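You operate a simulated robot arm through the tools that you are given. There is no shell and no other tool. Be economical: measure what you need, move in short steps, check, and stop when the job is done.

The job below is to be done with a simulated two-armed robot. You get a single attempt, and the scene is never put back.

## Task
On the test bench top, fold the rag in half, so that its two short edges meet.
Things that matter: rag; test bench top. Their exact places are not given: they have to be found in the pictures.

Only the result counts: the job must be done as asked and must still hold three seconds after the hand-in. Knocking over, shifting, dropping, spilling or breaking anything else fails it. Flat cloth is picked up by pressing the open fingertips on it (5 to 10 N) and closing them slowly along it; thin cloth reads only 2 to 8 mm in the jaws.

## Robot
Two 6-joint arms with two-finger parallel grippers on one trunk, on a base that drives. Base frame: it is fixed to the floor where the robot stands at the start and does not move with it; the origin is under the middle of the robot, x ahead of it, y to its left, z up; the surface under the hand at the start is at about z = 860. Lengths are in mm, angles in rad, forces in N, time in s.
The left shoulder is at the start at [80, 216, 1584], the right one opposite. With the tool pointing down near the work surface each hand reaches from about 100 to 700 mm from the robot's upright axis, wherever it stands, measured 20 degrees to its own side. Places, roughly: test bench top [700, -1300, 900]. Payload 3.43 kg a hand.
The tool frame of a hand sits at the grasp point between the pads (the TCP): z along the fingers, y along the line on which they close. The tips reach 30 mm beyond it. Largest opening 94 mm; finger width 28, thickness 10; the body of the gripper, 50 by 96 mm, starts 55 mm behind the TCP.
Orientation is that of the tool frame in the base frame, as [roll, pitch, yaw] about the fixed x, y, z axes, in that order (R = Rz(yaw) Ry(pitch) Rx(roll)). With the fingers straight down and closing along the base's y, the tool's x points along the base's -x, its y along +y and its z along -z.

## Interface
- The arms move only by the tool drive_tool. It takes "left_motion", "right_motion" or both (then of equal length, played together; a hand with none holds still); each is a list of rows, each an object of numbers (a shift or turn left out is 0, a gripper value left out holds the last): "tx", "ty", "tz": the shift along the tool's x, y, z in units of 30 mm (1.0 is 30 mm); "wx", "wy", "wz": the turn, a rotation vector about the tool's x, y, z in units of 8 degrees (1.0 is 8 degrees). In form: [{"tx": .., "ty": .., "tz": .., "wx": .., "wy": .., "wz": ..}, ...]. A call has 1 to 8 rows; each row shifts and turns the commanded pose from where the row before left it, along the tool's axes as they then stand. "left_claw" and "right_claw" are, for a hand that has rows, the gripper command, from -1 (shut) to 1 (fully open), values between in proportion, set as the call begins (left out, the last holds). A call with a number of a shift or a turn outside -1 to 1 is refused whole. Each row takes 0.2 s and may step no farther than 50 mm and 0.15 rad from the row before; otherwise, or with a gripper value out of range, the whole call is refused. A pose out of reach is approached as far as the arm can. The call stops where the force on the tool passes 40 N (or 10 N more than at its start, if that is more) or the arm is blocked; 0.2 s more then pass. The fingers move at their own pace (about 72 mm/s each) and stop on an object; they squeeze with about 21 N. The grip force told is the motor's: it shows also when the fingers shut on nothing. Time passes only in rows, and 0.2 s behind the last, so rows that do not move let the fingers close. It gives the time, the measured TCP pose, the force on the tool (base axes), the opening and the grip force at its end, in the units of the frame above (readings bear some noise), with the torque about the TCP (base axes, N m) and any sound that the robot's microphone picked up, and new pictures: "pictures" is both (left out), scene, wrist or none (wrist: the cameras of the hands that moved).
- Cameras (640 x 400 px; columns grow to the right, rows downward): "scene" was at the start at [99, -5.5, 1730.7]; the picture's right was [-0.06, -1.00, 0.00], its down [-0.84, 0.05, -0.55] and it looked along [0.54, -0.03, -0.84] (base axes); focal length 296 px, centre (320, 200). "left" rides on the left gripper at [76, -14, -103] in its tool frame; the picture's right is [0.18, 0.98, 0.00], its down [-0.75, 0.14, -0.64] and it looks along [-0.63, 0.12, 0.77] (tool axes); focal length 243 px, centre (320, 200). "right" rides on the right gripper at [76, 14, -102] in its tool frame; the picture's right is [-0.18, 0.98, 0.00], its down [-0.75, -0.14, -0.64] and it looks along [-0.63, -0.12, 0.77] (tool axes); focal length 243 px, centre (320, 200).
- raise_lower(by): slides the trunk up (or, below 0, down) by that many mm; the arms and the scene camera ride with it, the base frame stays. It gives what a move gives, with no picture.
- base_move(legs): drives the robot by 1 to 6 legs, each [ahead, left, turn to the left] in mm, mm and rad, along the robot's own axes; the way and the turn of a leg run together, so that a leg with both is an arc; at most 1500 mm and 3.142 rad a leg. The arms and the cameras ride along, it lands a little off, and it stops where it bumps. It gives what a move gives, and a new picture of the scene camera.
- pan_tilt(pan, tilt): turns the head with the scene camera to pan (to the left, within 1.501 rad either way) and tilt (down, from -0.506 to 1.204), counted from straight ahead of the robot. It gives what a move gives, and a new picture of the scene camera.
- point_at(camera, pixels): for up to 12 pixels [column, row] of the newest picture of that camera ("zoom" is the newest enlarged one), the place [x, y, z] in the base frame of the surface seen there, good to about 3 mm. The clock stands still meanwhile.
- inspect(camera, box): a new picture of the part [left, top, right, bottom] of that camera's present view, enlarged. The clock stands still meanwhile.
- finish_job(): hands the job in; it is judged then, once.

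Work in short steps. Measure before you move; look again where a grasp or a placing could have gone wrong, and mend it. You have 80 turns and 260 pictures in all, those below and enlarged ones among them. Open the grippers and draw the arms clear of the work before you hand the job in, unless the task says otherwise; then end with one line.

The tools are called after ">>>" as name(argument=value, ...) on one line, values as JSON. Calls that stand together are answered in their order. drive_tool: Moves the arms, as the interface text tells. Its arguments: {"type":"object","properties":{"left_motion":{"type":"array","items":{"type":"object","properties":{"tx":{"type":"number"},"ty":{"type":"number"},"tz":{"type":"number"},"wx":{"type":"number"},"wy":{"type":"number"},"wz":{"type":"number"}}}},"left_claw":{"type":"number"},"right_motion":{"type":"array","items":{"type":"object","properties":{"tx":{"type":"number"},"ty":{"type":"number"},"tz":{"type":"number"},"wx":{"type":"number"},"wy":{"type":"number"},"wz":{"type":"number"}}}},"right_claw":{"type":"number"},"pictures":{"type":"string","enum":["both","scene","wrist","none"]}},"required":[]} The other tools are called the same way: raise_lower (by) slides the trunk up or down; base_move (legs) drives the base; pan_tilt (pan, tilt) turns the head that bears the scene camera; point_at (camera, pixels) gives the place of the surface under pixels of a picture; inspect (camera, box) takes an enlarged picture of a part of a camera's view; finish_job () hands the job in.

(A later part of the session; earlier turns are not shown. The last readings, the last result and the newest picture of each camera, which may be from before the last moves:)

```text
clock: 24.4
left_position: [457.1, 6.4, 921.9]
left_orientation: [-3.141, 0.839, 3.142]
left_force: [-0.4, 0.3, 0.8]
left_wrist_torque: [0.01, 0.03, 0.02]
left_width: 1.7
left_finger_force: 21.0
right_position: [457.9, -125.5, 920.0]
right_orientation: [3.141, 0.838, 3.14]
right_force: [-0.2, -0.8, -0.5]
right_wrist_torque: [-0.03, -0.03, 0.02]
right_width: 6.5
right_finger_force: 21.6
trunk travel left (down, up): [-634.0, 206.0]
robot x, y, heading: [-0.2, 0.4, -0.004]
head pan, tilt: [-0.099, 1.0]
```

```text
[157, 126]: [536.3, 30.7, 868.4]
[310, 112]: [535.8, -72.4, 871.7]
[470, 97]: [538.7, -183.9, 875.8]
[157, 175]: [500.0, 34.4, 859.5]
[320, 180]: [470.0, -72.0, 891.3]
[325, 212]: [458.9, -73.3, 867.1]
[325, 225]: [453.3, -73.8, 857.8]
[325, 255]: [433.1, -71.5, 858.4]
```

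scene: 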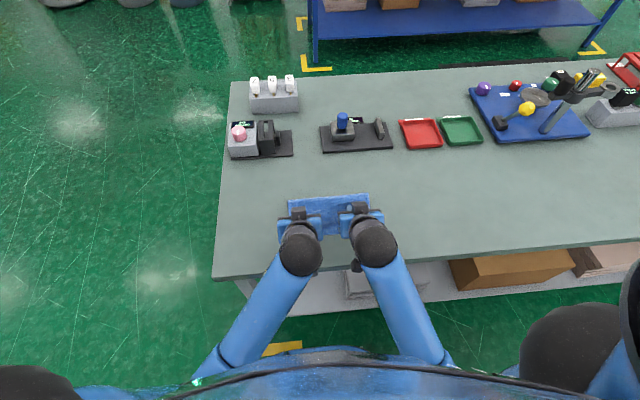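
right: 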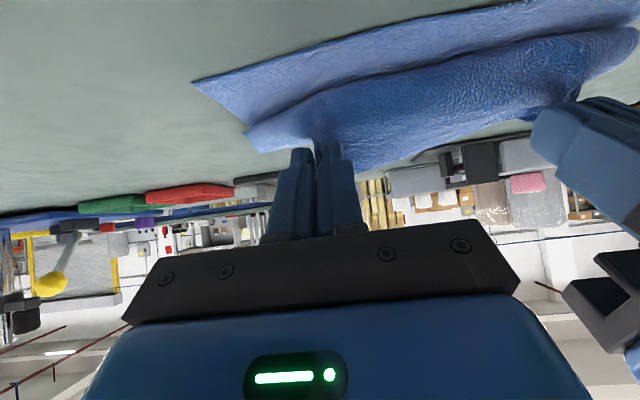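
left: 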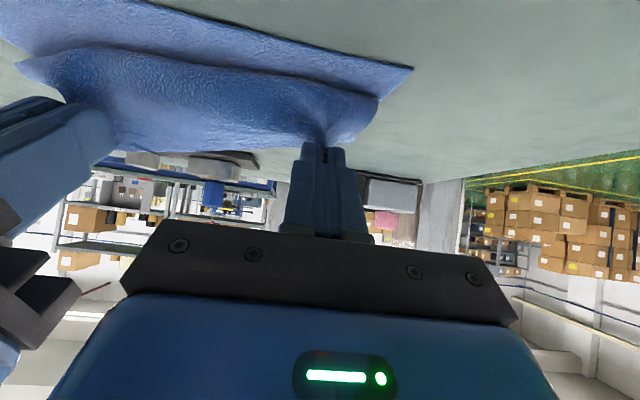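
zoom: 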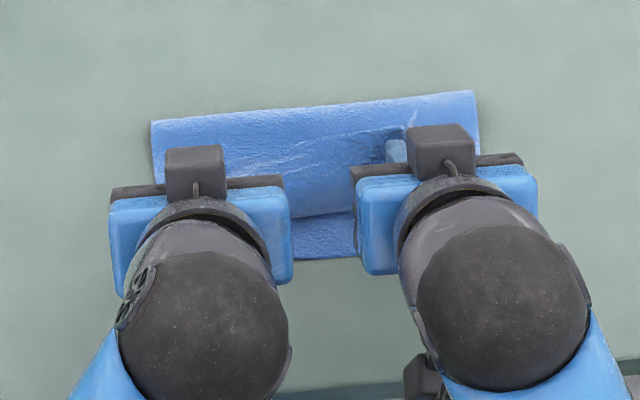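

The lower edge lies at x≈436–443 and the fold is at x≈538. I tilt further to about 64° while lowering so that the held hem stands up rather than tucks in.

>>> drive_tool(left_motion=[{"tx": 0.36, "tz": 0.1, "wy": -1}, {"tx": 0.37, "tz": 0.05, "wy": -1}, {"tx": 0.33, "tz": -0.063}, {}], right_motion=[{"tx": 0.36, "tz": 0.1, "wy": -1}, {"tx": 0.37, "tz": 0.05, "wy": -1}, {"tx": 0.33, "tz": -0.063}, {}])

```text
clock: 25.4
left_position: [442.1, 6.6, 893.0]
left_orientation: [-3.14, 1.119, -3.138]
left_force: [0.3, 0.3, -0.3]
left_wrist_torque: [0.01, 0.02, -0.04]
left_width: 1.8
left_finger_force: 21.4
right_position: [441.1, -126.4, 893.3]
right_orientation: [-3.141, 1.117, 3.141]
right_force: [-1.0, 0.4, -0.3]
right_wrist_torque: [0.0, -0.03, 0.01]
right_width: 6.5
right_finger_force: 21.1
trunk travel left (down, up): [-634.0, 206.0]
robot x, y, heading: [-2.4, 0.4, 0.0]
head pan, tilt: [-0.099, 1.0]
```

scene: 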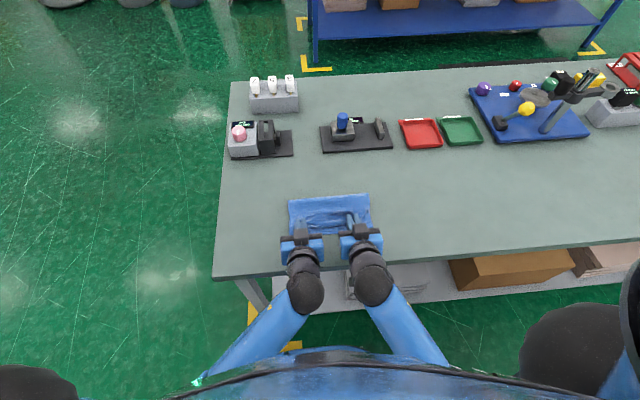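
right: 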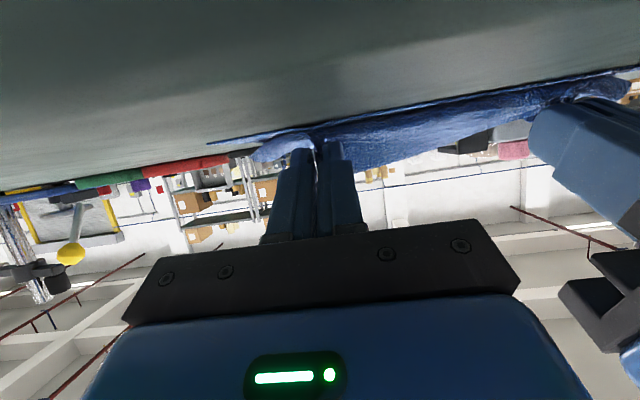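
left: 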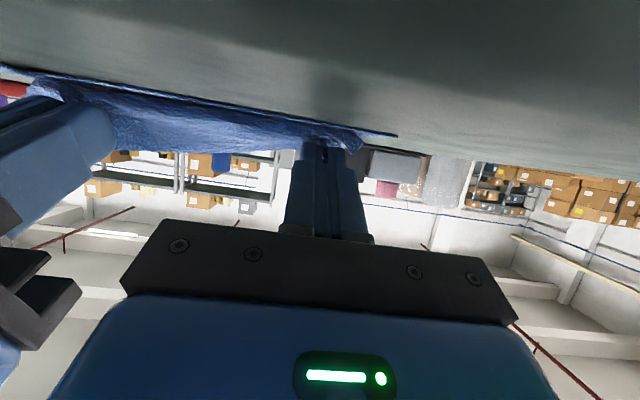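

I enlarge the scene view to see the crease and the held hem before deciding how far to pull.

>>> inspect(camera="scene", box=[270, 180, 390, 255])

>>> point_at(camera="zoom", pixels=[[100, 120], [320, 100], [530, 85], [320, 150], [320, 200], [320, 250], [320, 290], [110, 200], [535, 200]])

```text
5.33 times, centred on (330, 218) of scene
```

zoom: 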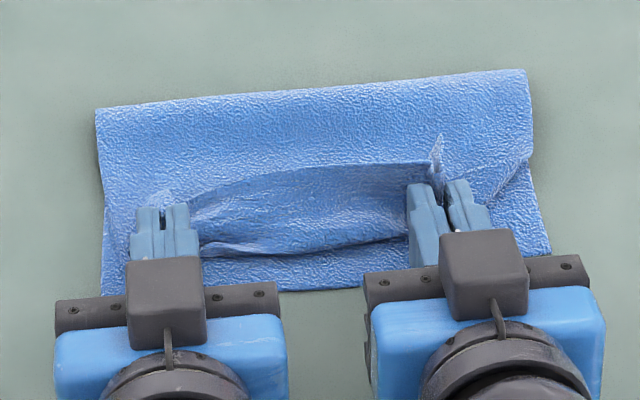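

```text
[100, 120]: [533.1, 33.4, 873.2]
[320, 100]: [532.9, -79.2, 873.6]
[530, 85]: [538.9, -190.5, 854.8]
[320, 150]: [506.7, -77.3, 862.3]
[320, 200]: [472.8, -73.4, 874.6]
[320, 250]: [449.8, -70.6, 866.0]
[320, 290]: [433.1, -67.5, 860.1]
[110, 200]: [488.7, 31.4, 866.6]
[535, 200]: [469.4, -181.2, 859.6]
```

The view is clear: the crease is at x≈535 and the held hem forms a cuff (bend at x≈450, raw edge at about x 500). I tilt one step more, move slightly back and settle the tips onto the lower layer.

>>> drive_tool(left_motion=[{"tx": 0.177, "tz": -0.136, "wy": -1}, {"tx": 0.19, "tz": -0.149}, {}], right_motion=[{"tx": 0.177, "tz": -0.136, "wy": -1}, {"tx": 0.19, "tz": -0.149}, {}], pictures="none")

>>> inspect(camera="scene", box=[270, 180, 390, 255])

```text
clock: 26.2
left_position: [430.2, 5.6, 886.9]
left_orientation: [-3.139, 1.259, -3.139]
left_force: [0.7, 0.4, 4.0]
left_wrist_torque: [0.02, -0.13, -0.03]
left_width: 1.9
left_finger_force: 21.4
right_position: [429.1, -126.1, 885.0]
right_orientation: [3.141, 1.256, -3.141]
right_force: [0.0, 0.3, 0.0]
right_wrist_torque: [0.0, -0.02, 0.04]
right_width: 6.2
right_finger_force: 20.6
trunk travel left (down, up): [-634.0, 206.0]
robot x, y, heading: [0.3, -0.5, -0.001]
head pan, tilt: [-0.099, 1.0]
```

```text
5.33 times, centred on (330, 218) of scene
```

zoom: 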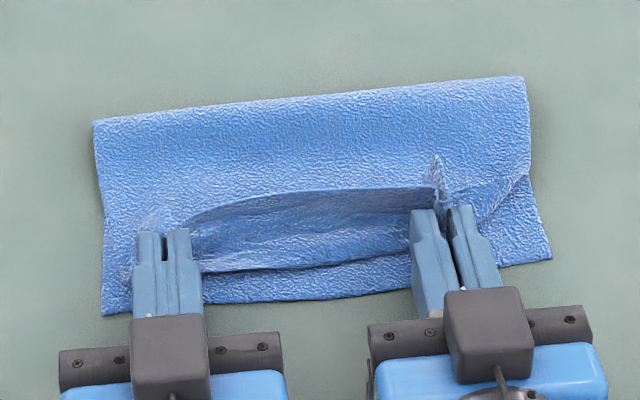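

The hem now stands nearly upright at x≈455. I tilt one more step, then open a little while drawing back along the fingers so the hem falls toward the near edge.

>>> drive_tool(left_motion=[{"wy": -1}, {}], right_motion=[{"wy": -1}, {}], pictures="none")

>>> drive_tool(left_motion=[{"tz": -0.5}, {"tz": -0.7}, {"tz": -0.7}, {"tz": -0.7}], right_motion=[{"tz": -0.5}, {"tz": -0.7}, {"tz": -0.7}, {"tz": -0.7}], left_claw=-0.6, right_claw=-0.6, pictures="none")

>>> inspect(camera="scene", box=[270, 180, 390, 255])

```text
clock: 26.8
left_position: [430.3, 6.6, 886.4]
left_orientation: [-3.142, 1.397, -3.139]
left_force: [-0.6, 0.9, -0.2]
left_wrist_torque: [-0.03, 0.0, -0.03]
left_width: 1.8
left_finger_force: 20.7
right_position: [428.8, -126.5, 885.6]
right_orientation: [-3.141, 1.395, -3.139]
right_force: [0.4, 0.2, 0.4]
right_wrist_torque: [-0.01, -0.04, 0.03]
right_width: 6.2
right_finger_force: 21.1
trunk travel left (down, up): [-634.0, 206.0]
robot x, y, heading: [0.3, 0.6, -0.002]
head pan, tilt: [-0.099, 1.0]
```

```text
clock: 28.0
left_position: [377.5, 29.4, 900.4]
left_orientation: [3.123, 1.408, -3.054]
left_force: [0.1, 0.0, 0.4]
left_wrist_torque: [-0.02, 0.0, 0.01]
left_width: 18.8
left_finger_force: 0.1
right_position: [352.5, -125.8, 899.7]
right_orientation: [-3.137, 1.395, -3.136]
right_force: [1.0, 0.5, -0.1]
right_wrist_torque: [0.01, 0.02, -0.01]
right_width: 18.7
right_finger_force: 0.1
trunk travel left (down, up): [-634.0, 206.0]
robot x, y, heading: [-1.9, 1.6, 0.005]
head pan, tilt: [-0.099, 1.0]
stopped in row 4 (left hand): the arm was blocked; the commanded pose is now the measured one
```

```text
5.33 times, centred on (330, 218) of scene
```

zoom: 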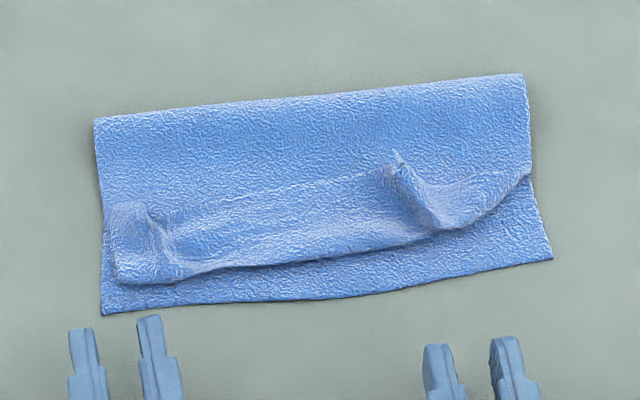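

Released. The left arm reported a block, so I move carefully from here. I look closely at the top layer to see whether the hem is still tucked.

>>> inspect(camera="scene", box=[284, 190, 332, 240])

>>> inspect(camera="scene", box=[324, 190, 376, 240])

>>> inspect(camera="left", box=[0, 0, 640, 400])

```text
8.00 times, centred on (308, 215) of scene
```

zoom: 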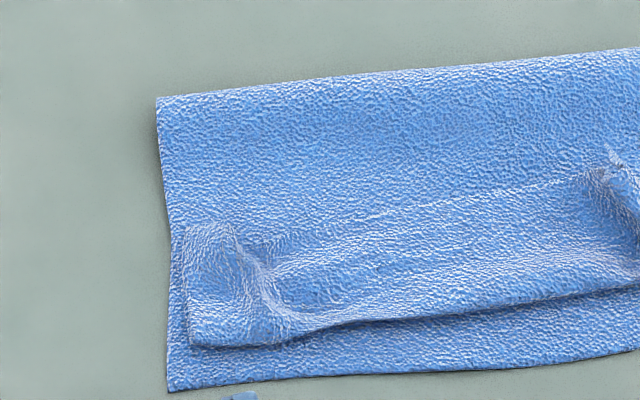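

```text
8.00 times, centred on (350, 215) of scene
```

zoom: 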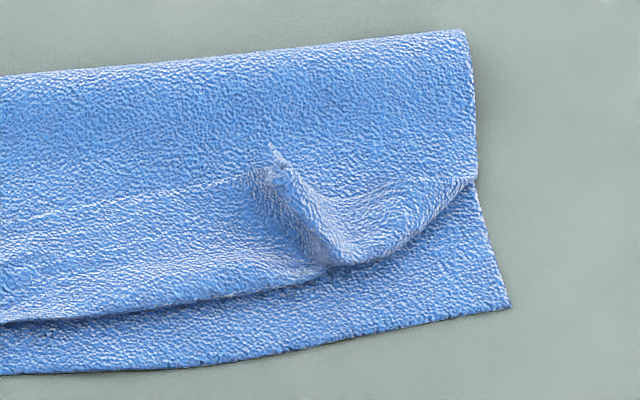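

```text
1.00 times, centred on (320, 200) of left (not enlarged: the box is as wide or as high as the picture)
```

zoom: 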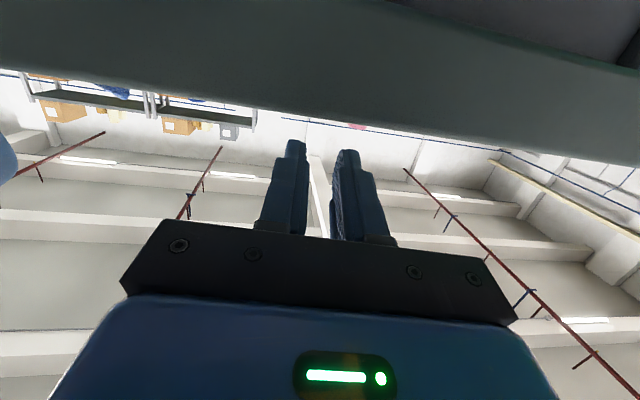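

The hem is still tucked as a cuff (raw edge on top near x≈495, bend at x≈450). I'll raise both hands and turn them upright so I can unroll the cuff toward the near edge.

>>> drive_tool(left_motion=[{"tx": -1}, {"tx": -1}, {"tx": -1}, {"wy": 1}, {"wy": 1}, {"wy": 1}, {"wy": 1}, {"wy": 1}], right_motion=[{"tx": -1}, {"tx": -1}, {"tx": -1}, {"wy": 1}, {"wy": 1}, {"wy": 1}, {"wy": 1}, {"wy": 1}], pictures="none")

>>> drive_tool(left_motion=[{"wy": 1}, {"wy": 1}, {"wy": 1}, {"wy": 1}, {"wy": 1}], right_motion=[{"wy": 1}, {"wy": 1}, {"wy": 1}, {"wy": 1}, {"wy": 1}], left_claw=-1, right_claw=-1)

```text
clock: 29.8
left_position: [390.5, 25.1, 990.4]
left_orientation: [-3.134, 0.705, -3.045]
left_force: [-0.6, -0.2, -0.2]
left_wrist_torque: [0.01, -0.02, 0.04]
left_width: 18.9
left_finger_force: 0.1
right_position: [384.7, -114.3, 962.7]
right_orientation: [-3.141, 0.695, -3.14]
right_force: [-0.2, -0.2, -0.5]
right_wrist_torque: [0.01, 0.04, -0.01]
right_width: 18.8
right_finger_force: 0.0
right hand out of reach, approached as far as the arm can: row 5, 6, 7
trunk travel left (down, up): [-634.0, 206.0]
robot x, y, heading: [-1.2, 1.3, 0.005]
head pan, tilt: [-0.099, 1.0]
```

```text
clock: 30.8
left_position: [410.4, 29.5, 893.0]
left_orientation: [-3.133, 0.181, -3.047]
left_force: [-10.2, 4.0, 14.4]
left_wrist_torque: [0.13, 0.46, 0.07]
left_width: 0.1
left_finger_force: 20.3
left hand out of reach, approached as far as the arm can: row 2, 3, 4, 5
right_position: [380.7, -122.5, 892.4]
right_orientation: [3.138, 0.177, -3.141]
right_force: [-7.6, -2.9, 12.8]
right_wrist_torque: [-0.05, 0.34, 0.02]
right_width: 0.1
right_finger_force: 20.7
right hand out of reach, approached as far as the arm can: row 2, 3, 4, 5
trunk travel left (down, up): [-634.0, 206.0]
robot x, y, heading: [0.2, -0.9, 0.001]
head pan, tilt: [-0.099, 1.0]
stopped in row 5 (right hand): the force on the tool passed its limit at 97 N (the readings are from after the stop); the commanded pose is now the measured one
```

scene: 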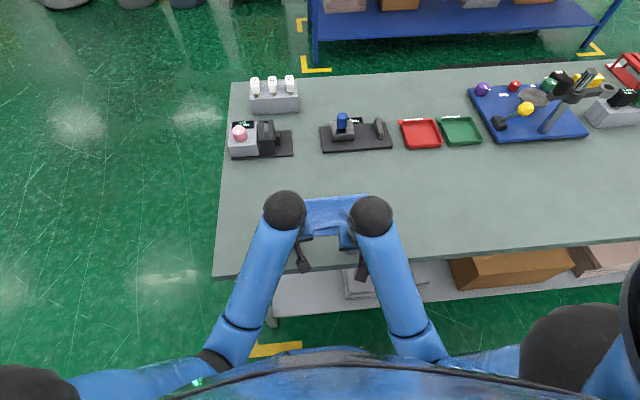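
right: 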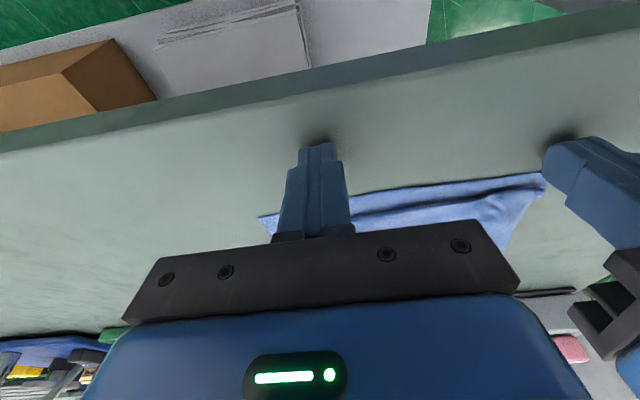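
left: 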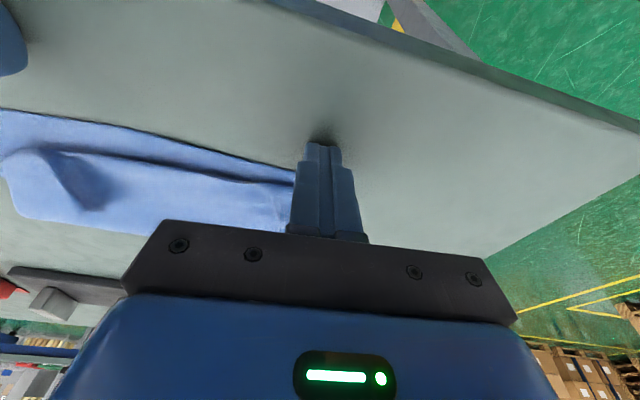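

Too close in for the lowered trunk: the hands dipped and touched the bench. I raise the trunk by 150 mm, which lifts both hands clear, and look again.

>>> raise_lower(by=150)

>>> drive_tool(left_motion=[{"wy": 0.9, "wz": 0.6}, {"wy": 0.4, "wz": 0.1}, {"ty": 1}, {}], right_motion=[{"wy": 0.9}, {"wy": 0.4}, {"ty": -1}, {}])

>>> inspect(camera="scene", box=[250, 170, 410, 270])

```text
clock: 32.5
left_position: [413.1, 29.1, 1039.7]
left_orientation: [-3.134, 0.176, -3.046]
left_force: [-0.6, -0.3, 0.8]
left_wrist_torque: [-0.02, 0.02, 0.0]
left_width: 0.1
left_finger_force: 20.8
right_position: [385.6, -120.6, 1039.6]
right_orientation: [3.14, 0.176, 3.14]
right_force: [0.6, -0.4, -0.1]
right_wrist_torque: [0.03, -0.01, 0.02]
right_width: 0.1
right_finger_force: 21.5
trunk travel left (down, up): [-784.0, 56.0]
robot x, y, heading: [-1.5, 2.6, -0.003]
head pan, tilt: [-0.099, 1.0]
```

```text
refused: row 1 steps farther than a row can; nothing moved
```

```text
4.00 times, centred on (330, 220) of scene
```

zoom: 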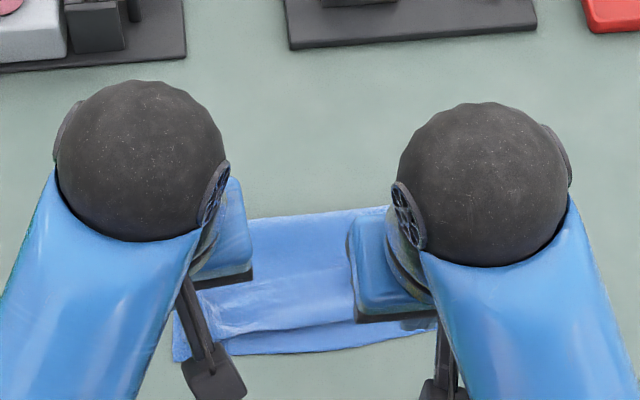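

I straighten the hands (the row was a bit too large) and move them apart for a clear view.

>>> drive_tool(left_motion=[{"wy": 0.65, "wz": 0.35}, {"wy": 0.6, "wz": 0.33}, {"ty": 1}, {"ty": 1}, {"ty": 1}, {}], right_motion=[{"wy": 0.65}, {"wy": 0.6}, {"ty": -1}, {"ty": -1}, {"ty": -1}, {}])

>>> inspect(camera="scene", box=[270, 190, 390, 265])

```text
clock: 33.9
left_position: [422.7, 115.5, 989.4]
left_orientation: [-3.141, 0.008, 3.141]
left_force: [0.4, 1.3, 0.5]
left_wrist_torque: [0.03, -0.01, 0.04]
left_width: 0.1
left_finger_force: 20.9
left hand out of reach, approached as far as the arm can: row 1, 2, 3, 5
right_position: [387.2, -211.1, 985.7]
right_orientation: [3.137, 0.0, -3.14]
right_force: [0.6, 0.7, -0.2]
right_wrist_torque: [-0.06, -0.01, 0.01]
right_width: 0.0
right_finger_force: 21.1
right hand out of reach, approached as far as the arm can: row 1, 2
trunk travel left (down, up): [-784.0, 56.0]
robot x, y, heading: [-1.2, -0.6, -0.004]
head pan, tilt: [-0.099, 1.0]
```

scene: 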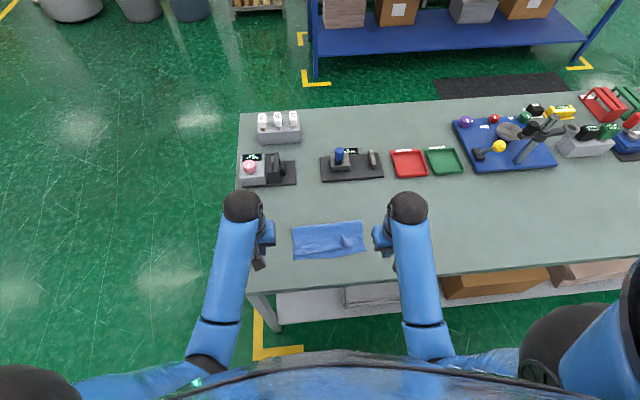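
right: 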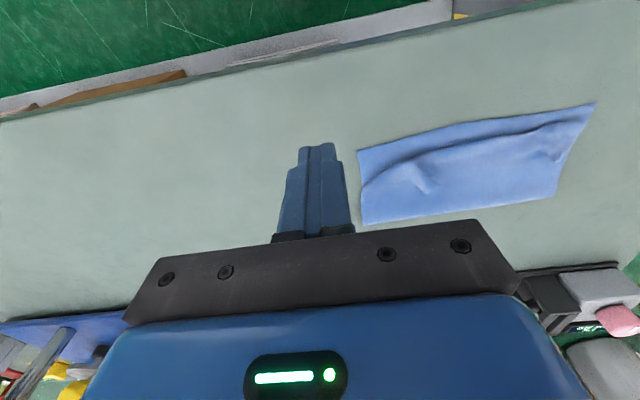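
left: 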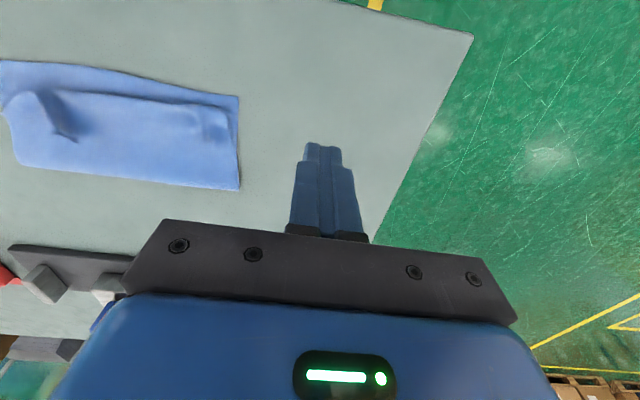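

```text
5.33 times, centred on (330, 228) of scene
```

zoom: 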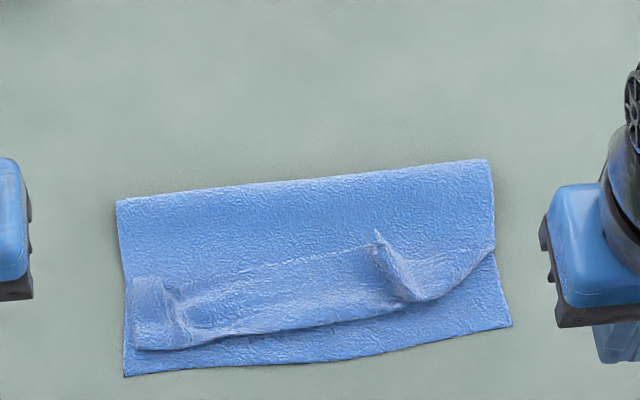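

Clear view now. I measure crease, cuff raw edge, cuff bend and lower edge.

>>> point_at(camera="zoom", pixels=[[120, 206], [300, 183], [485, 165], [300, 258], [300, 325], [300, 358], [150, 345], [126, 374], [510, 325], [415, 300], [378, 235], [150, 280]])

```text
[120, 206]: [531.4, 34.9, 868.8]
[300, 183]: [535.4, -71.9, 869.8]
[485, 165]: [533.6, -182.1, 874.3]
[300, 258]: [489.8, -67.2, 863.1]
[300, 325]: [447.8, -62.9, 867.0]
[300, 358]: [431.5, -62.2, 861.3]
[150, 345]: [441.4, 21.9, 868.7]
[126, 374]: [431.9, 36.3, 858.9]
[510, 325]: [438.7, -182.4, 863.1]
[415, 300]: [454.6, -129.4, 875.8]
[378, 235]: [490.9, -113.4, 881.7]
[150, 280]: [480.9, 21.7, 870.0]
```

The cuff is about 42 mm wide. I place both hands, fingers slightly apart, behind the raw edge (x≈520, y≈10 and −118) to push and roll it toward the near edge.

>>> drive_tool(left_motion=[{"tx": -0.65, "ty": -0.7}, {"tx": -0.65, "ty": -0.7}, {"tx": -0.65, "ty": -0.7}, {"tx": -0.65, "ty": -0.7}, {"tx": -0.65, "ty": -0.7}, {"tz": 1}, {"tz": 1}, {}], right_motion=[{"tx": -0.887, "ty": 0.62}, {"tx": -0.887, "ty": 0.62}, {"tx": -0.887, "ty": 0.62}, {"tx": -0.887, "ty": 0.62}, {"tx": -0.887, "ty": 0.62}, {"tz": 1}, {"tz": 1}, {}], left_claw=-0.4, right_claw=-0.4)

```text
clock: 35.7
left_position: [519.7, 9.9, 929.9]
left_orientation: [3.141, 0.003, 3.141]
left_force: [-0.4, -0.4, 1.0]
left_wrist_torque: [-0.03, 0.0, 0.02]
left_width: 28.1
left_finger_force: 0.0
right_position: [519.9, -118.0, 925.8]
right_orientation: [3.138, 0.0, -3.14]
right_force: [-0.1, 0.8, 0.3]
right_wrist_torque: [-0.01, 0.04, -0.02]
right_width: 28.5
right_finger_force: 0.1
trunk travel left (down, up): [-784.0, 56.0]
robot x, y, heading: [-0.0, -2.7, -0.002]
head pan, tilt: [-0.099, 1.0]
```

scene: 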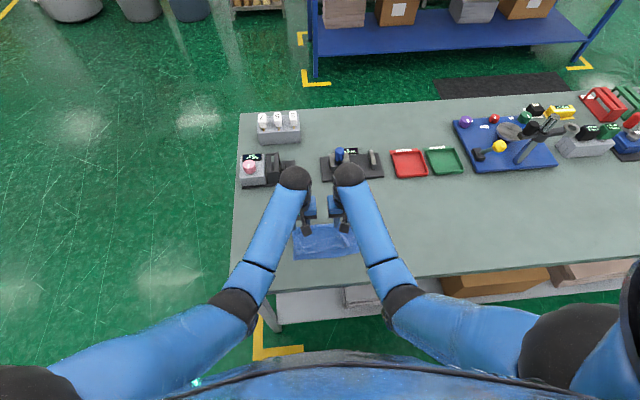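
right: 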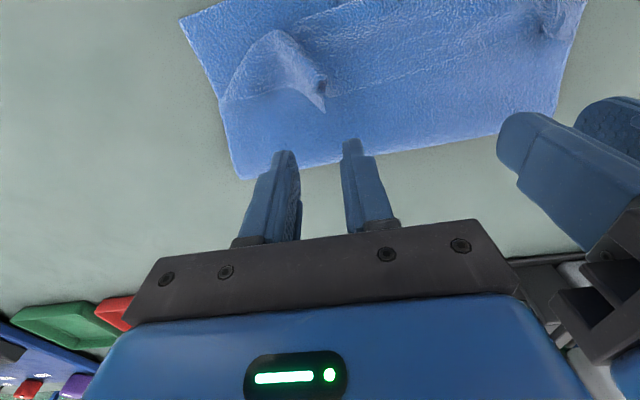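
left: 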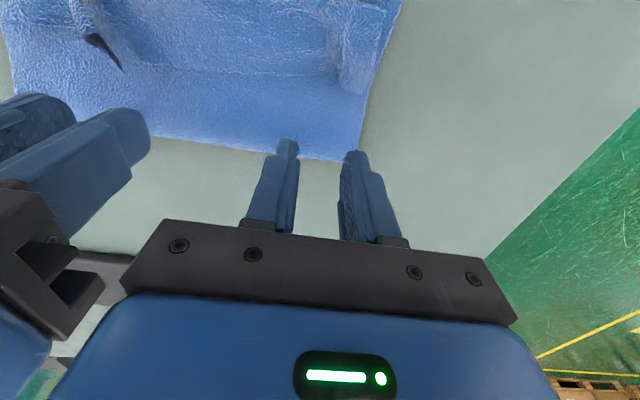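

The right cuff has an open spout with its raw edge raised. I lower the tips to just above the upper layer and push toward the robot, first 40 mm.

>>> drive_tool(left_motion=[{"tz": 0.58}, {"tz": 0.55}, {"tx": 0.3}, {"tx": 0.35}, {"tx": 0.35}, {"tx": 0.35}, {}], right_motion=[{"tz": 0.5}, {"tz": 0.5}, {"tx": 0.3}, {"tx": 0.35}, {"tx": 0.35}, {"tx": 0.35}, {}], pictures="wrist")

```text
clock: 37.3
left_position: [479.2, 9.7, 897.3]
left_orientation: [-3.141, 0.002, -3.141]
left_force: [-0.6, -0.3, 0.1]
left_wrist_torque: [0.01, -0.01, -0.01]
left_width: 28.4
left_finger_force: 0.1
right_position: [480.1, -116.5, 896.8]
right_orientation: [3.138, 0.002, -3.14]
right_force: [-0.1, -0.3, -0.8]
right_wrist_torque: [0.01, 0.0, 0.03]
right_width: 28.2
right_finger_force: 0.1
trunk travel left (down, up): [-784.0, 56.0]
robot x, y, heading: [0.7, 1.1, -0.001]
head pan, tilt: [-0.099, 1.0]
```

right: 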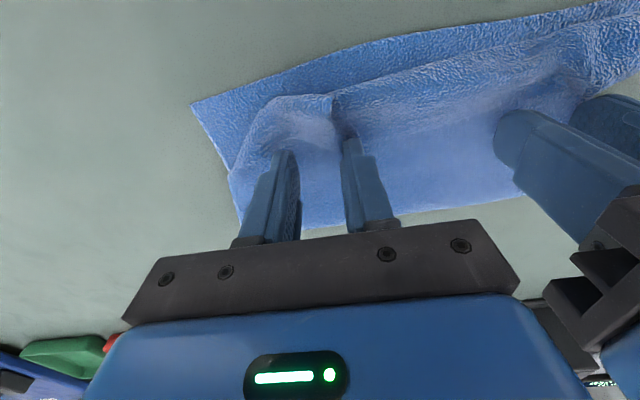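
left: 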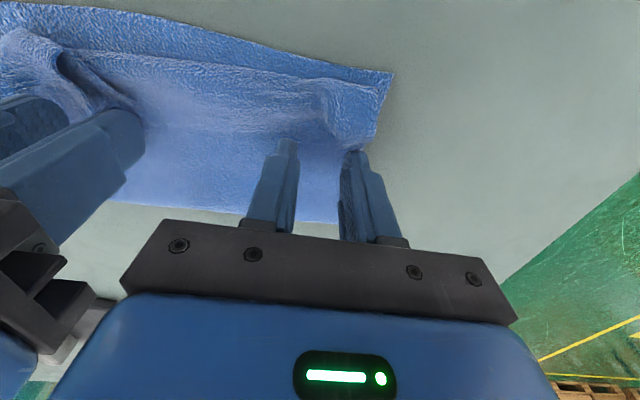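

The push works: the raw edge is rising in front of the fingers. I continue 35 mm farther, a bit lower.

>>> drive_tool(left_motion=[{"tx": 0.3, "tz": 0.07}, {"tx": 0.3}, {"tx": 0.3}, {"tx": 0.3}, {}], right_motion=[{"tx": 0.3, "tz": 0.05}, {"tx": 0.3}, {"tx": 0.3}, {"tx": 0.3}, {}], pictures="wrist")

>>> inspect(camera="scene", box=[270, 190, 390, 265])

```text
clock: 38.5
left_position: [443.1, 9.5, 895.2]
left_orientation: [-3.14, 0.003, -3.141]
left_force: [-0.9, 0.5, -0.6]
left_wrist_torque: [0.02, 0.04, 0.05]
left_width: 28.3
left_finger_force: 0.1
right_position: [443.6, -117.4, 895.8]
right_orientation: [3.138, 0.002, -3.139]
right_force: [0.0, -0.8, -0.1]
right_wrist_torque: [-0.01, 0.02, -0.02]
right_width: 28.4
right_finger_force: 0.1
trunk travel left (down, up): [-784.0, 56.0]
robot x, y, heading: [1.6, -2.5, -0.002]
head pan, tilt: [-0.099, 1.0]
```

right: 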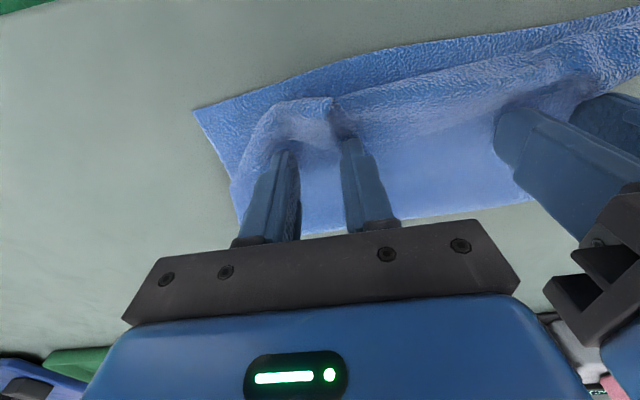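
left: 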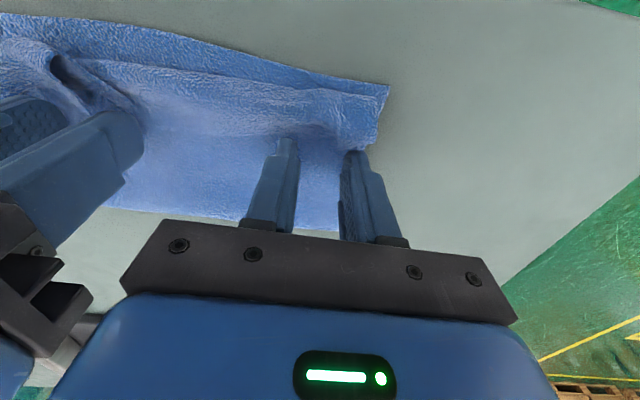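

```text
5.33 times, centred on (330, 228) of scene
```

zoom: 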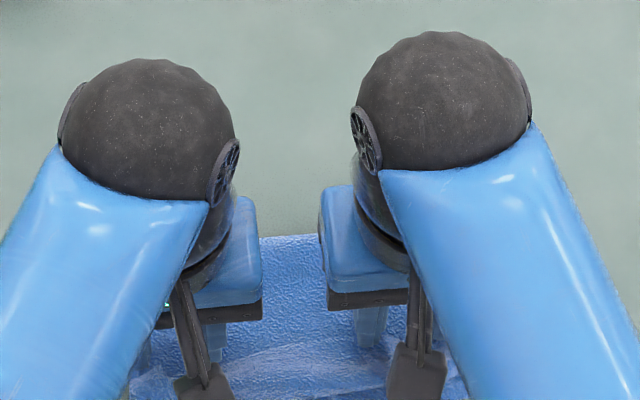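

The whole rag slid along with the cuff, so I need one hand as an anchor. I measure where it lies now.

>>> point_at(camera="left", pixels=[[385, 85], [260, 57], [150, 30], [337, 228], [150, 212], [374, 100], [240, 80], [230, 140]])

>>> point_at(camera="right", pixels=[[198, 112], [300, 75], [240, 230], [310, 230], [275, 103], [330, 97], [400, 85], [300, 165]])

```text
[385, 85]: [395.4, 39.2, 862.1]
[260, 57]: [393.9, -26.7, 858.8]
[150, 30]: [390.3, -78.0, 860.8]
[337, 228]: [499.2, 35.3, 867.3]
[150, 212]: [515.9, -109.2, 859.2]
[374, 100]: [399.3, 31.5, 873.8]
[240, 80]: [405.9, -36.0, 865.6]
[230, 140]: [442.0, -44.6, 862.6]
```

```text
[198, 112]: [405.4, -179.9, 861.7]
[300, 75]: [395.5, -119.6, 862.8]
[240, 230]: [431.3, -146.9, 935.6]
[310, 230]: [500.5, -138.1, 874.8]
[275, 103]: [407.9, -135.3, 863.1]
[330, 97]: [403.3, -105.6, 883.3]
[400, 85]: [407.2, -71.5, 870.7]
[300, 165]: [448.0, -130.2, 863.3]
```

Lower edge is at x≈394, fold at x≈500. I set the left hand down as an anchor at x≈473, pressing on both layers, while the right holds the cuff upright.

>>> drive_tool(left_motion=[{"tz": -0.7}, {"tx": -0.6}, {"tx": -0.5}, {"tz": 0.5}, {"tz": 0.22}, {"tz": 0.1}, {}], pictures="none")

```text
clock: 40.1
left_position: [476.7, 9.4, 891.3]
left_orientation: [-3.141, 0.006, -3.142]
left_force: [-1.0, 0.8, 13.1]
left_wrist_torque: [0.25, 0.07, 0.0]
left_width: 28.1
left_finger_force: 0.5
right_position: [441.6, -117.6, 896.2]
right_orientation: [3.137, 0.002, -3.14]
right_force: [1.0, -0.5, 1.3]
right_wrist_torque: [-0.01, 0.01, 0.0]
right_width: 28.1
right_finger_force: 0.0
trunk travel left (down, up): [-784.0, 56.0]
robot x, y, heading: [-2.7, -1.8, 0.0]
head pan, tilt: [-0.099, 1.0]
```

The left anchors with 13 N. Now the right pushes the upright cuff over toward the robot, slightly higher than before.

>>> drive_tool(right_motion=[{"tx": 0.3}, {"tx": 0.3, "tz": -0.15}, {"tx": 0.3, "tz": -0.1}, {"tx": 0.3}, {"tx": 0.3}, {}], pictures="wrist")

>>> inspect(camera="left", box=[0, 0, 400, 250])

```text
clock: 41.5
left_position: [475.7, 9.8, 892.5]
left_orientation: [-3.14, 0.009, 3.14]
left_force: [4.5, 0.6, 23.5]
left_wrist_torque: [0.42, -0.07, -0.09]
left_width: 28.2
left_finger_force: 0.4
right_position: [396.2, -117.4, 903.7]
right_orientation: [3.138, 0.005, -3.14]
right_force: [-0.3, 0.3, -0.4]
right_wrist_torque: [-0.01, 0.01, -0.01]
right_width: 28.2
right_finger_force: 0.1
trunk travel left (down, up): [-784.0, 56.0]
robot x, y, heading: [0.4, 2.0, -0.004]
head pan, tilt: [-0.099, 1.0]
```

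right: 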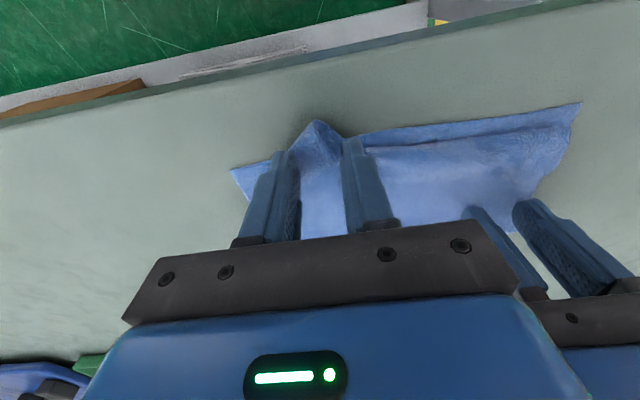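

```text
1.60 times, centred on (200, 125) of left
```

zoom: 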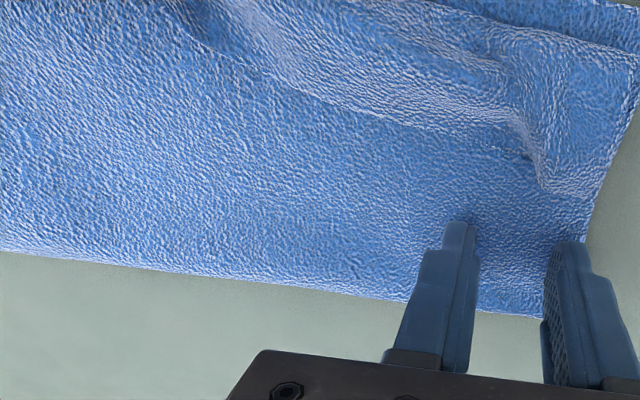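

The right part has flipped: its tip now points to the near side at (315,122). I raise the right hand and look from above.

>>> drive_tool(right_motion=[{"tz": -1}, {"tz": -1}, {"ty": -1}, {"ty": -1}, {"ty": -1}], pictures="wrist")

>>> inspect(camera="scene", box=[270, 200, 390, 275])

```text
clock: 42.7
left_position: [474.8, 9.7, 891.1]
left_orientation: [3.141, 0.006, -3.141]
left_force: [5.3, 2.1, 27.7]
left_wrist_torque: [0.52, -0.09, -0.06]
left_width: 28.3
left_finger_force: 0.3
right_position: [397.2, -208.1, 962.2]
right_orientation: [3.137, 0.003, -3.137]
right_force: [-0.1, 0.3, 0.5]
right_wrist_torque: [0.01, 0.03, 0.01]
right_width: 27.9
right_finger_force: 0.1
trunk travel left (down, up): [-784.0, 56.0]
robot x, y, heading: [-1.1, -5.9, -0.003]
head pan, tilt: [-0.099, 1.0]
```

right: 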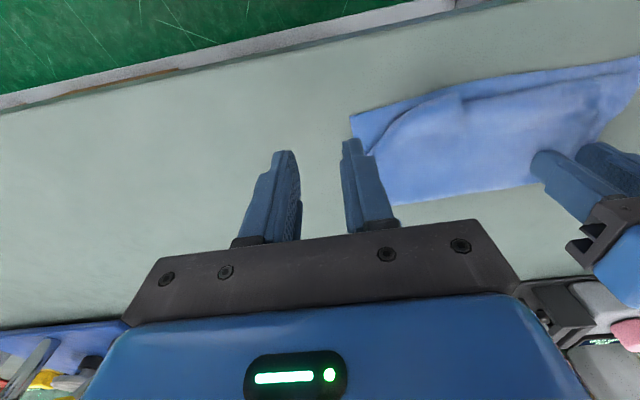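

```text
5.33 times, centred on (330, 238) of scene
```

zoom: 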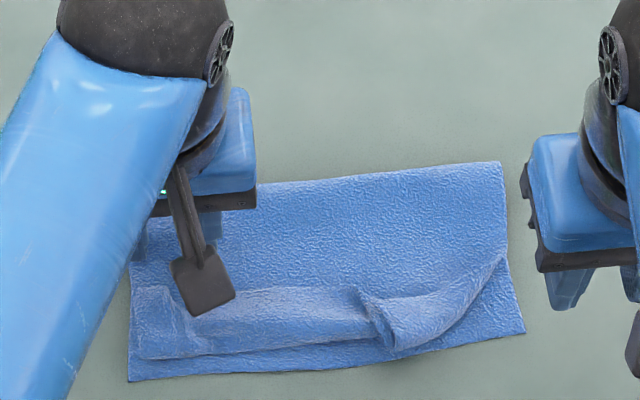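

The hem sprang back into a roll. I'll regrasp the raised hem by its raw edge with less cloth and lay it again. First I lift the left hand, back the base off 100 mm and lower the trunk for better reach with tilted hands.

>>> drive_tool(left_motion=[{"tz": -1}, {"tz": -1}, {"tz": -1}, {"tz": -1}, {"ty": 1, "tz": -0.5}, {"ty": 1, "tz": -0.5}, {"ty": 1, "tz": -0.5}], right_motion=[{"tz": -1}, {"tz": -0.5}, {"tx": -0.5, "tz": -0.5}, {"tx": -0.5, "tz": -0.5}, {"tx": -0.5, "tz": -0.5}, {"tx": -0.5, "tz": -0.5}, {"tx": -0.5}], pictures="none")

>>> base_move(legs=[[-100, 0, 0]])

>>> inspect(camera="scene", box=[270, 170, 390, 245])

```text
clock: 44.3
left_position: [493.5, 94.0, 1007.9]
left_orientation: [-3.141, 0.003, 3.14]
left_force: [0.8, 0.1, -0.3]
left_wrist_torque: [0.02, 0.0, -0.03]
left_width: 28.2
left_finger_force: 0.1
left hand out of reach, approached as far as the arm can: row 5, 6, 7
right_position: [482.2, -207.1, 994.6]
right_orientation: [3.138, 0.001, 3.142]
right_force: [0.3, -0.5, 0.1]
right_wrist_torque: [-0.01, 0.03, 0.01]
right_width: 28.3
right_finger_force: 0.1
right hand out of reach, approached as far as the arm can: row 1, 2, 3, 4, 5, 6
trunk travel left (down, up): [-784.0, 56.0]
robot x, y, heading: [1.7, 1.0, 0.001]
head pan, tilt: [-0.099, 1.0]
```

```text
clock: 45.5
left_position: [400.6, 93.9, 1004.8]
left_orientation: [3.141, 0.0, -3.14]
left_force: [0.4, 0.3, -0.3]
left_wrist_torque: [-0.02, 0.03, -0.01]
left_width: 28.2
left_finger_force: 0.0
right_position: [389.8, -207.0, 992.6]
right_orientation: [3.137, -0.007, -3.141]
right_force: [0.3, -0.7, -0.1]
right_wrist_torque: [0.0, 0.0, 0.03]
right_width: 28.1
right_finger_force: 0.1
trunk travel left (down, up): [-784.0, 56.0]
robot x, y, heading: [-98.6, 0.3, 0.004]
head pan, tilt: [-0.099, 1.0]
```

scene: 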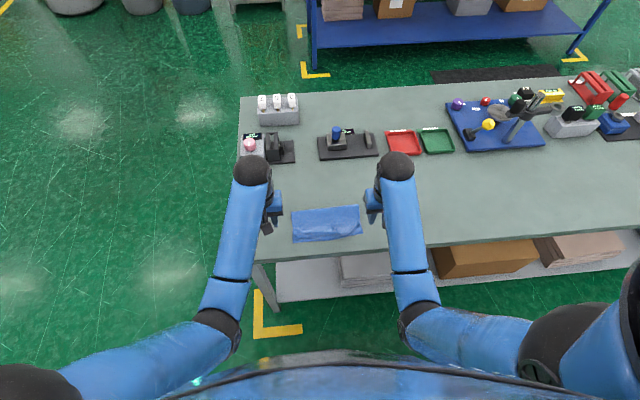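

```text
5.33 times, centred on (330, 208) of scene
```

zoom: 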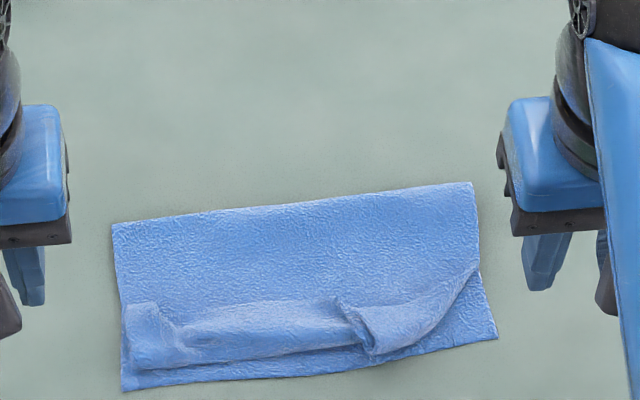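

I look closely at the two grip bumps and measure them.

>>> point_at(camera="zoom", pixels=[[113, 226], [290, 205], [470, 185], [125, 388], [300, 372], [495, 338], [345, 305], [370, 345], [470, 275], [260, 305], [260, 355], [140, 310]])

>>> inspect(camera="scene", box=[325, 200, 373, 240])

>>> inspect(camera="scene", box=[285, 205, 333, 245])

```text
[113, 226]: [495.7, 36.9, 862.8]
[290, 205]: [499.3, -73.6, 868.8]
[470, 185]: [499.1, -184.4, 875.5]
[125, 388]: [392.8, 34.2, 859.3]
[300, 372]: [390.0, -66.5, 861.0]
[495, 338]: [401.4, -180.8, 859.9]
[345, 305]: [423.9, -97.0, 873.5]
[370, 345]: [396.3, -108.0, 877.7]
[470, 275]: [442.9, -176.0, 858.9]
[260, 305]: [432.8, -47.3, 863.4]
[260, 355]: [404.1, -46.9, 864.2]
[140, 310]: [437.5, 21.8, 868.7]
```

```text
10.00 times, centred on (349, 220) of scene
```

zoom: 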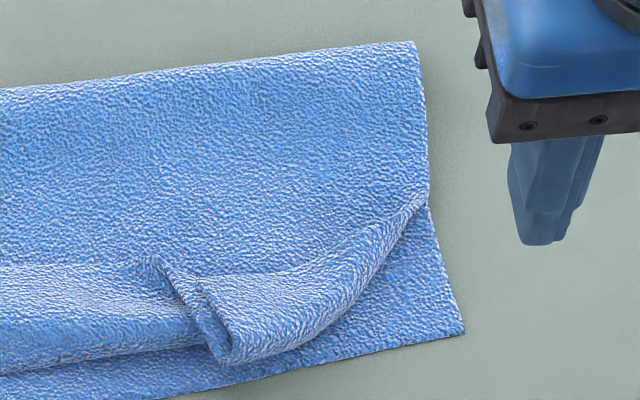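

```text
10.00 times, centred on (309, 225) of scene
```

zoom: 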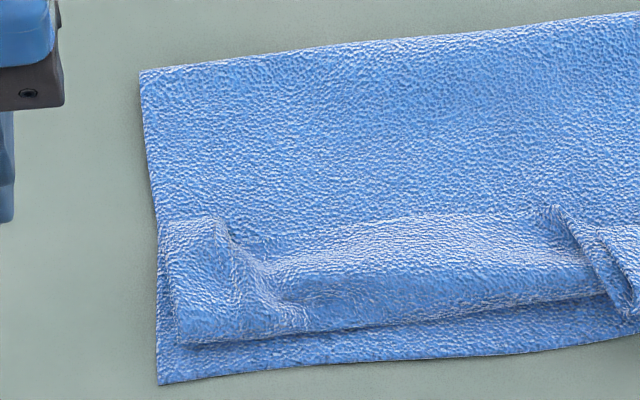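

Both bumps are ridges along x: right from (424,−97) to (396,−108), left near (437…415, 15). I lower the trunk 90 mm, then straddle each ridge with the fingers to pinch it.

>>> raise_lower(by=-90)

>>> drive_tool(left_motion=[{"tz": -1}, {"tx": -0.5, "ty": -1}, {"tx": -0.4, "ty": -1}, {"ty": -0.85}, {}], right_motion=[{"tz": -1}, {"tx": -0.4, "ty": 1}, {"tx": -0.3, "ty": 1}, {"ty": 1}, {"ty": 0.45}], left_claw=0, right_claw=0, pictures="wrist")

```text
clock: 46.7
left_position: [396.9, 93.2, 918.5]
left_orientation: [3.141, 0.005, -3.14]
left_force: [0.4, -0.2, 0.0]
left_wrist_torque: [-0.01, -0.02, -0.04]
left_width: 28.2
left_finger_force: 0.0
right_position: [385.2, -207.7, 905.9]
right_orientation: [3.138, 0.001, -3.141]
right_force: [0.0, 0.3, 1.0]
right_wrist_torque: [0.0, 0.02, -0.02]
right_width: 28.2
right_finger_force: 0.1
trunk travel left (down, up): [-694.0, 146.0]
robot x, y, heading: [-96.7, -3.7, -0.002]
head pan, tilt: [-0.099, 1.0]
```

```text
clock: 47.9
left_position: [427.8, 7.0, 919.2]
left_orientation: [-3.14, 0.008, -3.141]
left_force: [0.1, 0.5, 0.2]
left_wrist_torque: [0.02, 0.0, 0.0]
left_width: 47.1
left_finger_force: 0.0
left hand out of reach, approached as far as the arm can: row 1
right_position: [408.5, -103.3, 910.2]
right_orientation: [3.139, 0.003, -3.141]
right_force: [0.0, 0.3, 0.0]
right_wrist_torque: [-0.01, 0.02, -0.01]
right_width: 47.0
right_finger_force: 0.0
right hand out of reach, approached as far as the arm can: row 1
trunk travel left (down, up): [-694.0, 146.0]
robot x, y, heading: [-102.8, -1.9, 0.001]
head pan, tilt: [-0.099, 1.0]
```

right: 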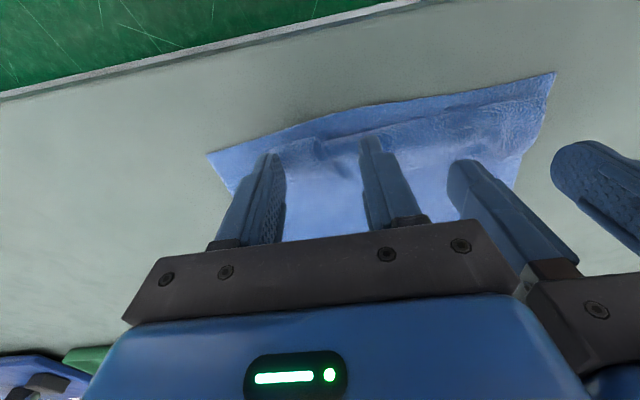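
left: 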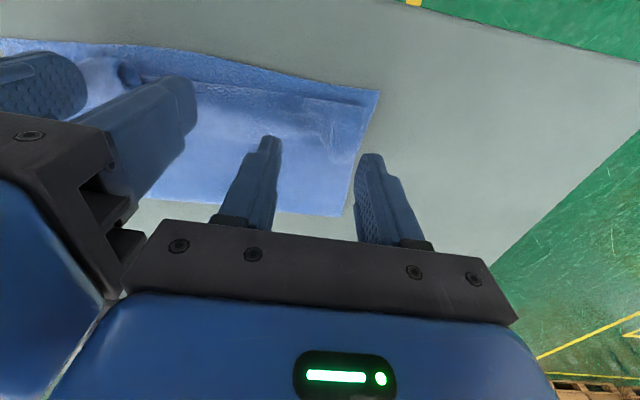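

I enlarge both tip areas to check alignment with the ridges.

>>> inspect(camera="right", box=[200, 80, 440, 230])

>>> inspect(camera="left", box=[200, 60, 440, 210])

```text
2.67 times, centred on (320, 155) of right
```

zoom: 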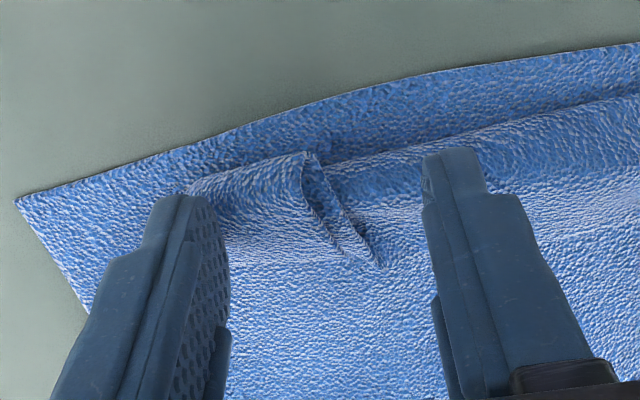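

```text
2.67 times, centred on (320, 135) of left
```

zoom: 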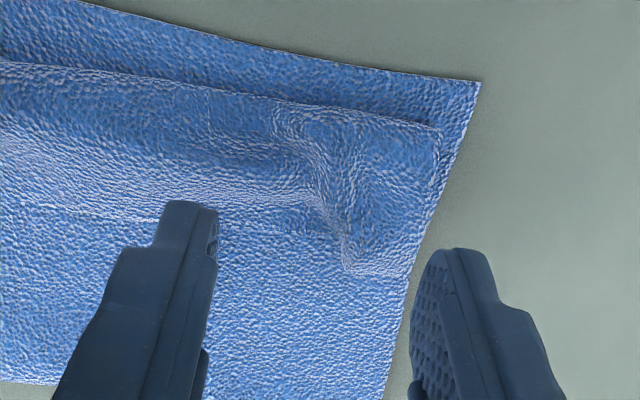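

>>> point_at(camera="zoom", pixels=[[350, 265], [400, 270], [340, 215], [320, 170], [435, 135], [200, 205], [280, 110], [475, 85]])

>>> point_at(camera="right", pixels=[[315, 140], [340, 178], [325, 160], [275, 150], [380, 145], [300, 150]])

```text
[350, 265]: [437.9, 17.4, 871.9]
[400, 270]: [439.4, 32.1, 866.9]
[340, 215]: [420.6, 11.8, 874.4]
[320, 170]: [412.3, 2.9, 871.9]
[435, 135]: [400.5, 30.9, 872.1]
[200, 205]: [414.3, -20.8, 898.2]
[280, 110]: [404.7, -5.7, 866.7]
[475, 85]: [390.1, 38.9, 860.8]
```

```text
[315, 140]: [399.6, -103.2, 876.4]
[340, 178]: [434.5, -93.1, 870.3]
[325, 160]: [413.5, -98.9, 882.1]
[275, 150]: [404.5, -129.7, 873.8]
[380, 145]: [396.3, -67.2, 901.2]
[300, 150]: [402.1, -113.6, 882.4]
```

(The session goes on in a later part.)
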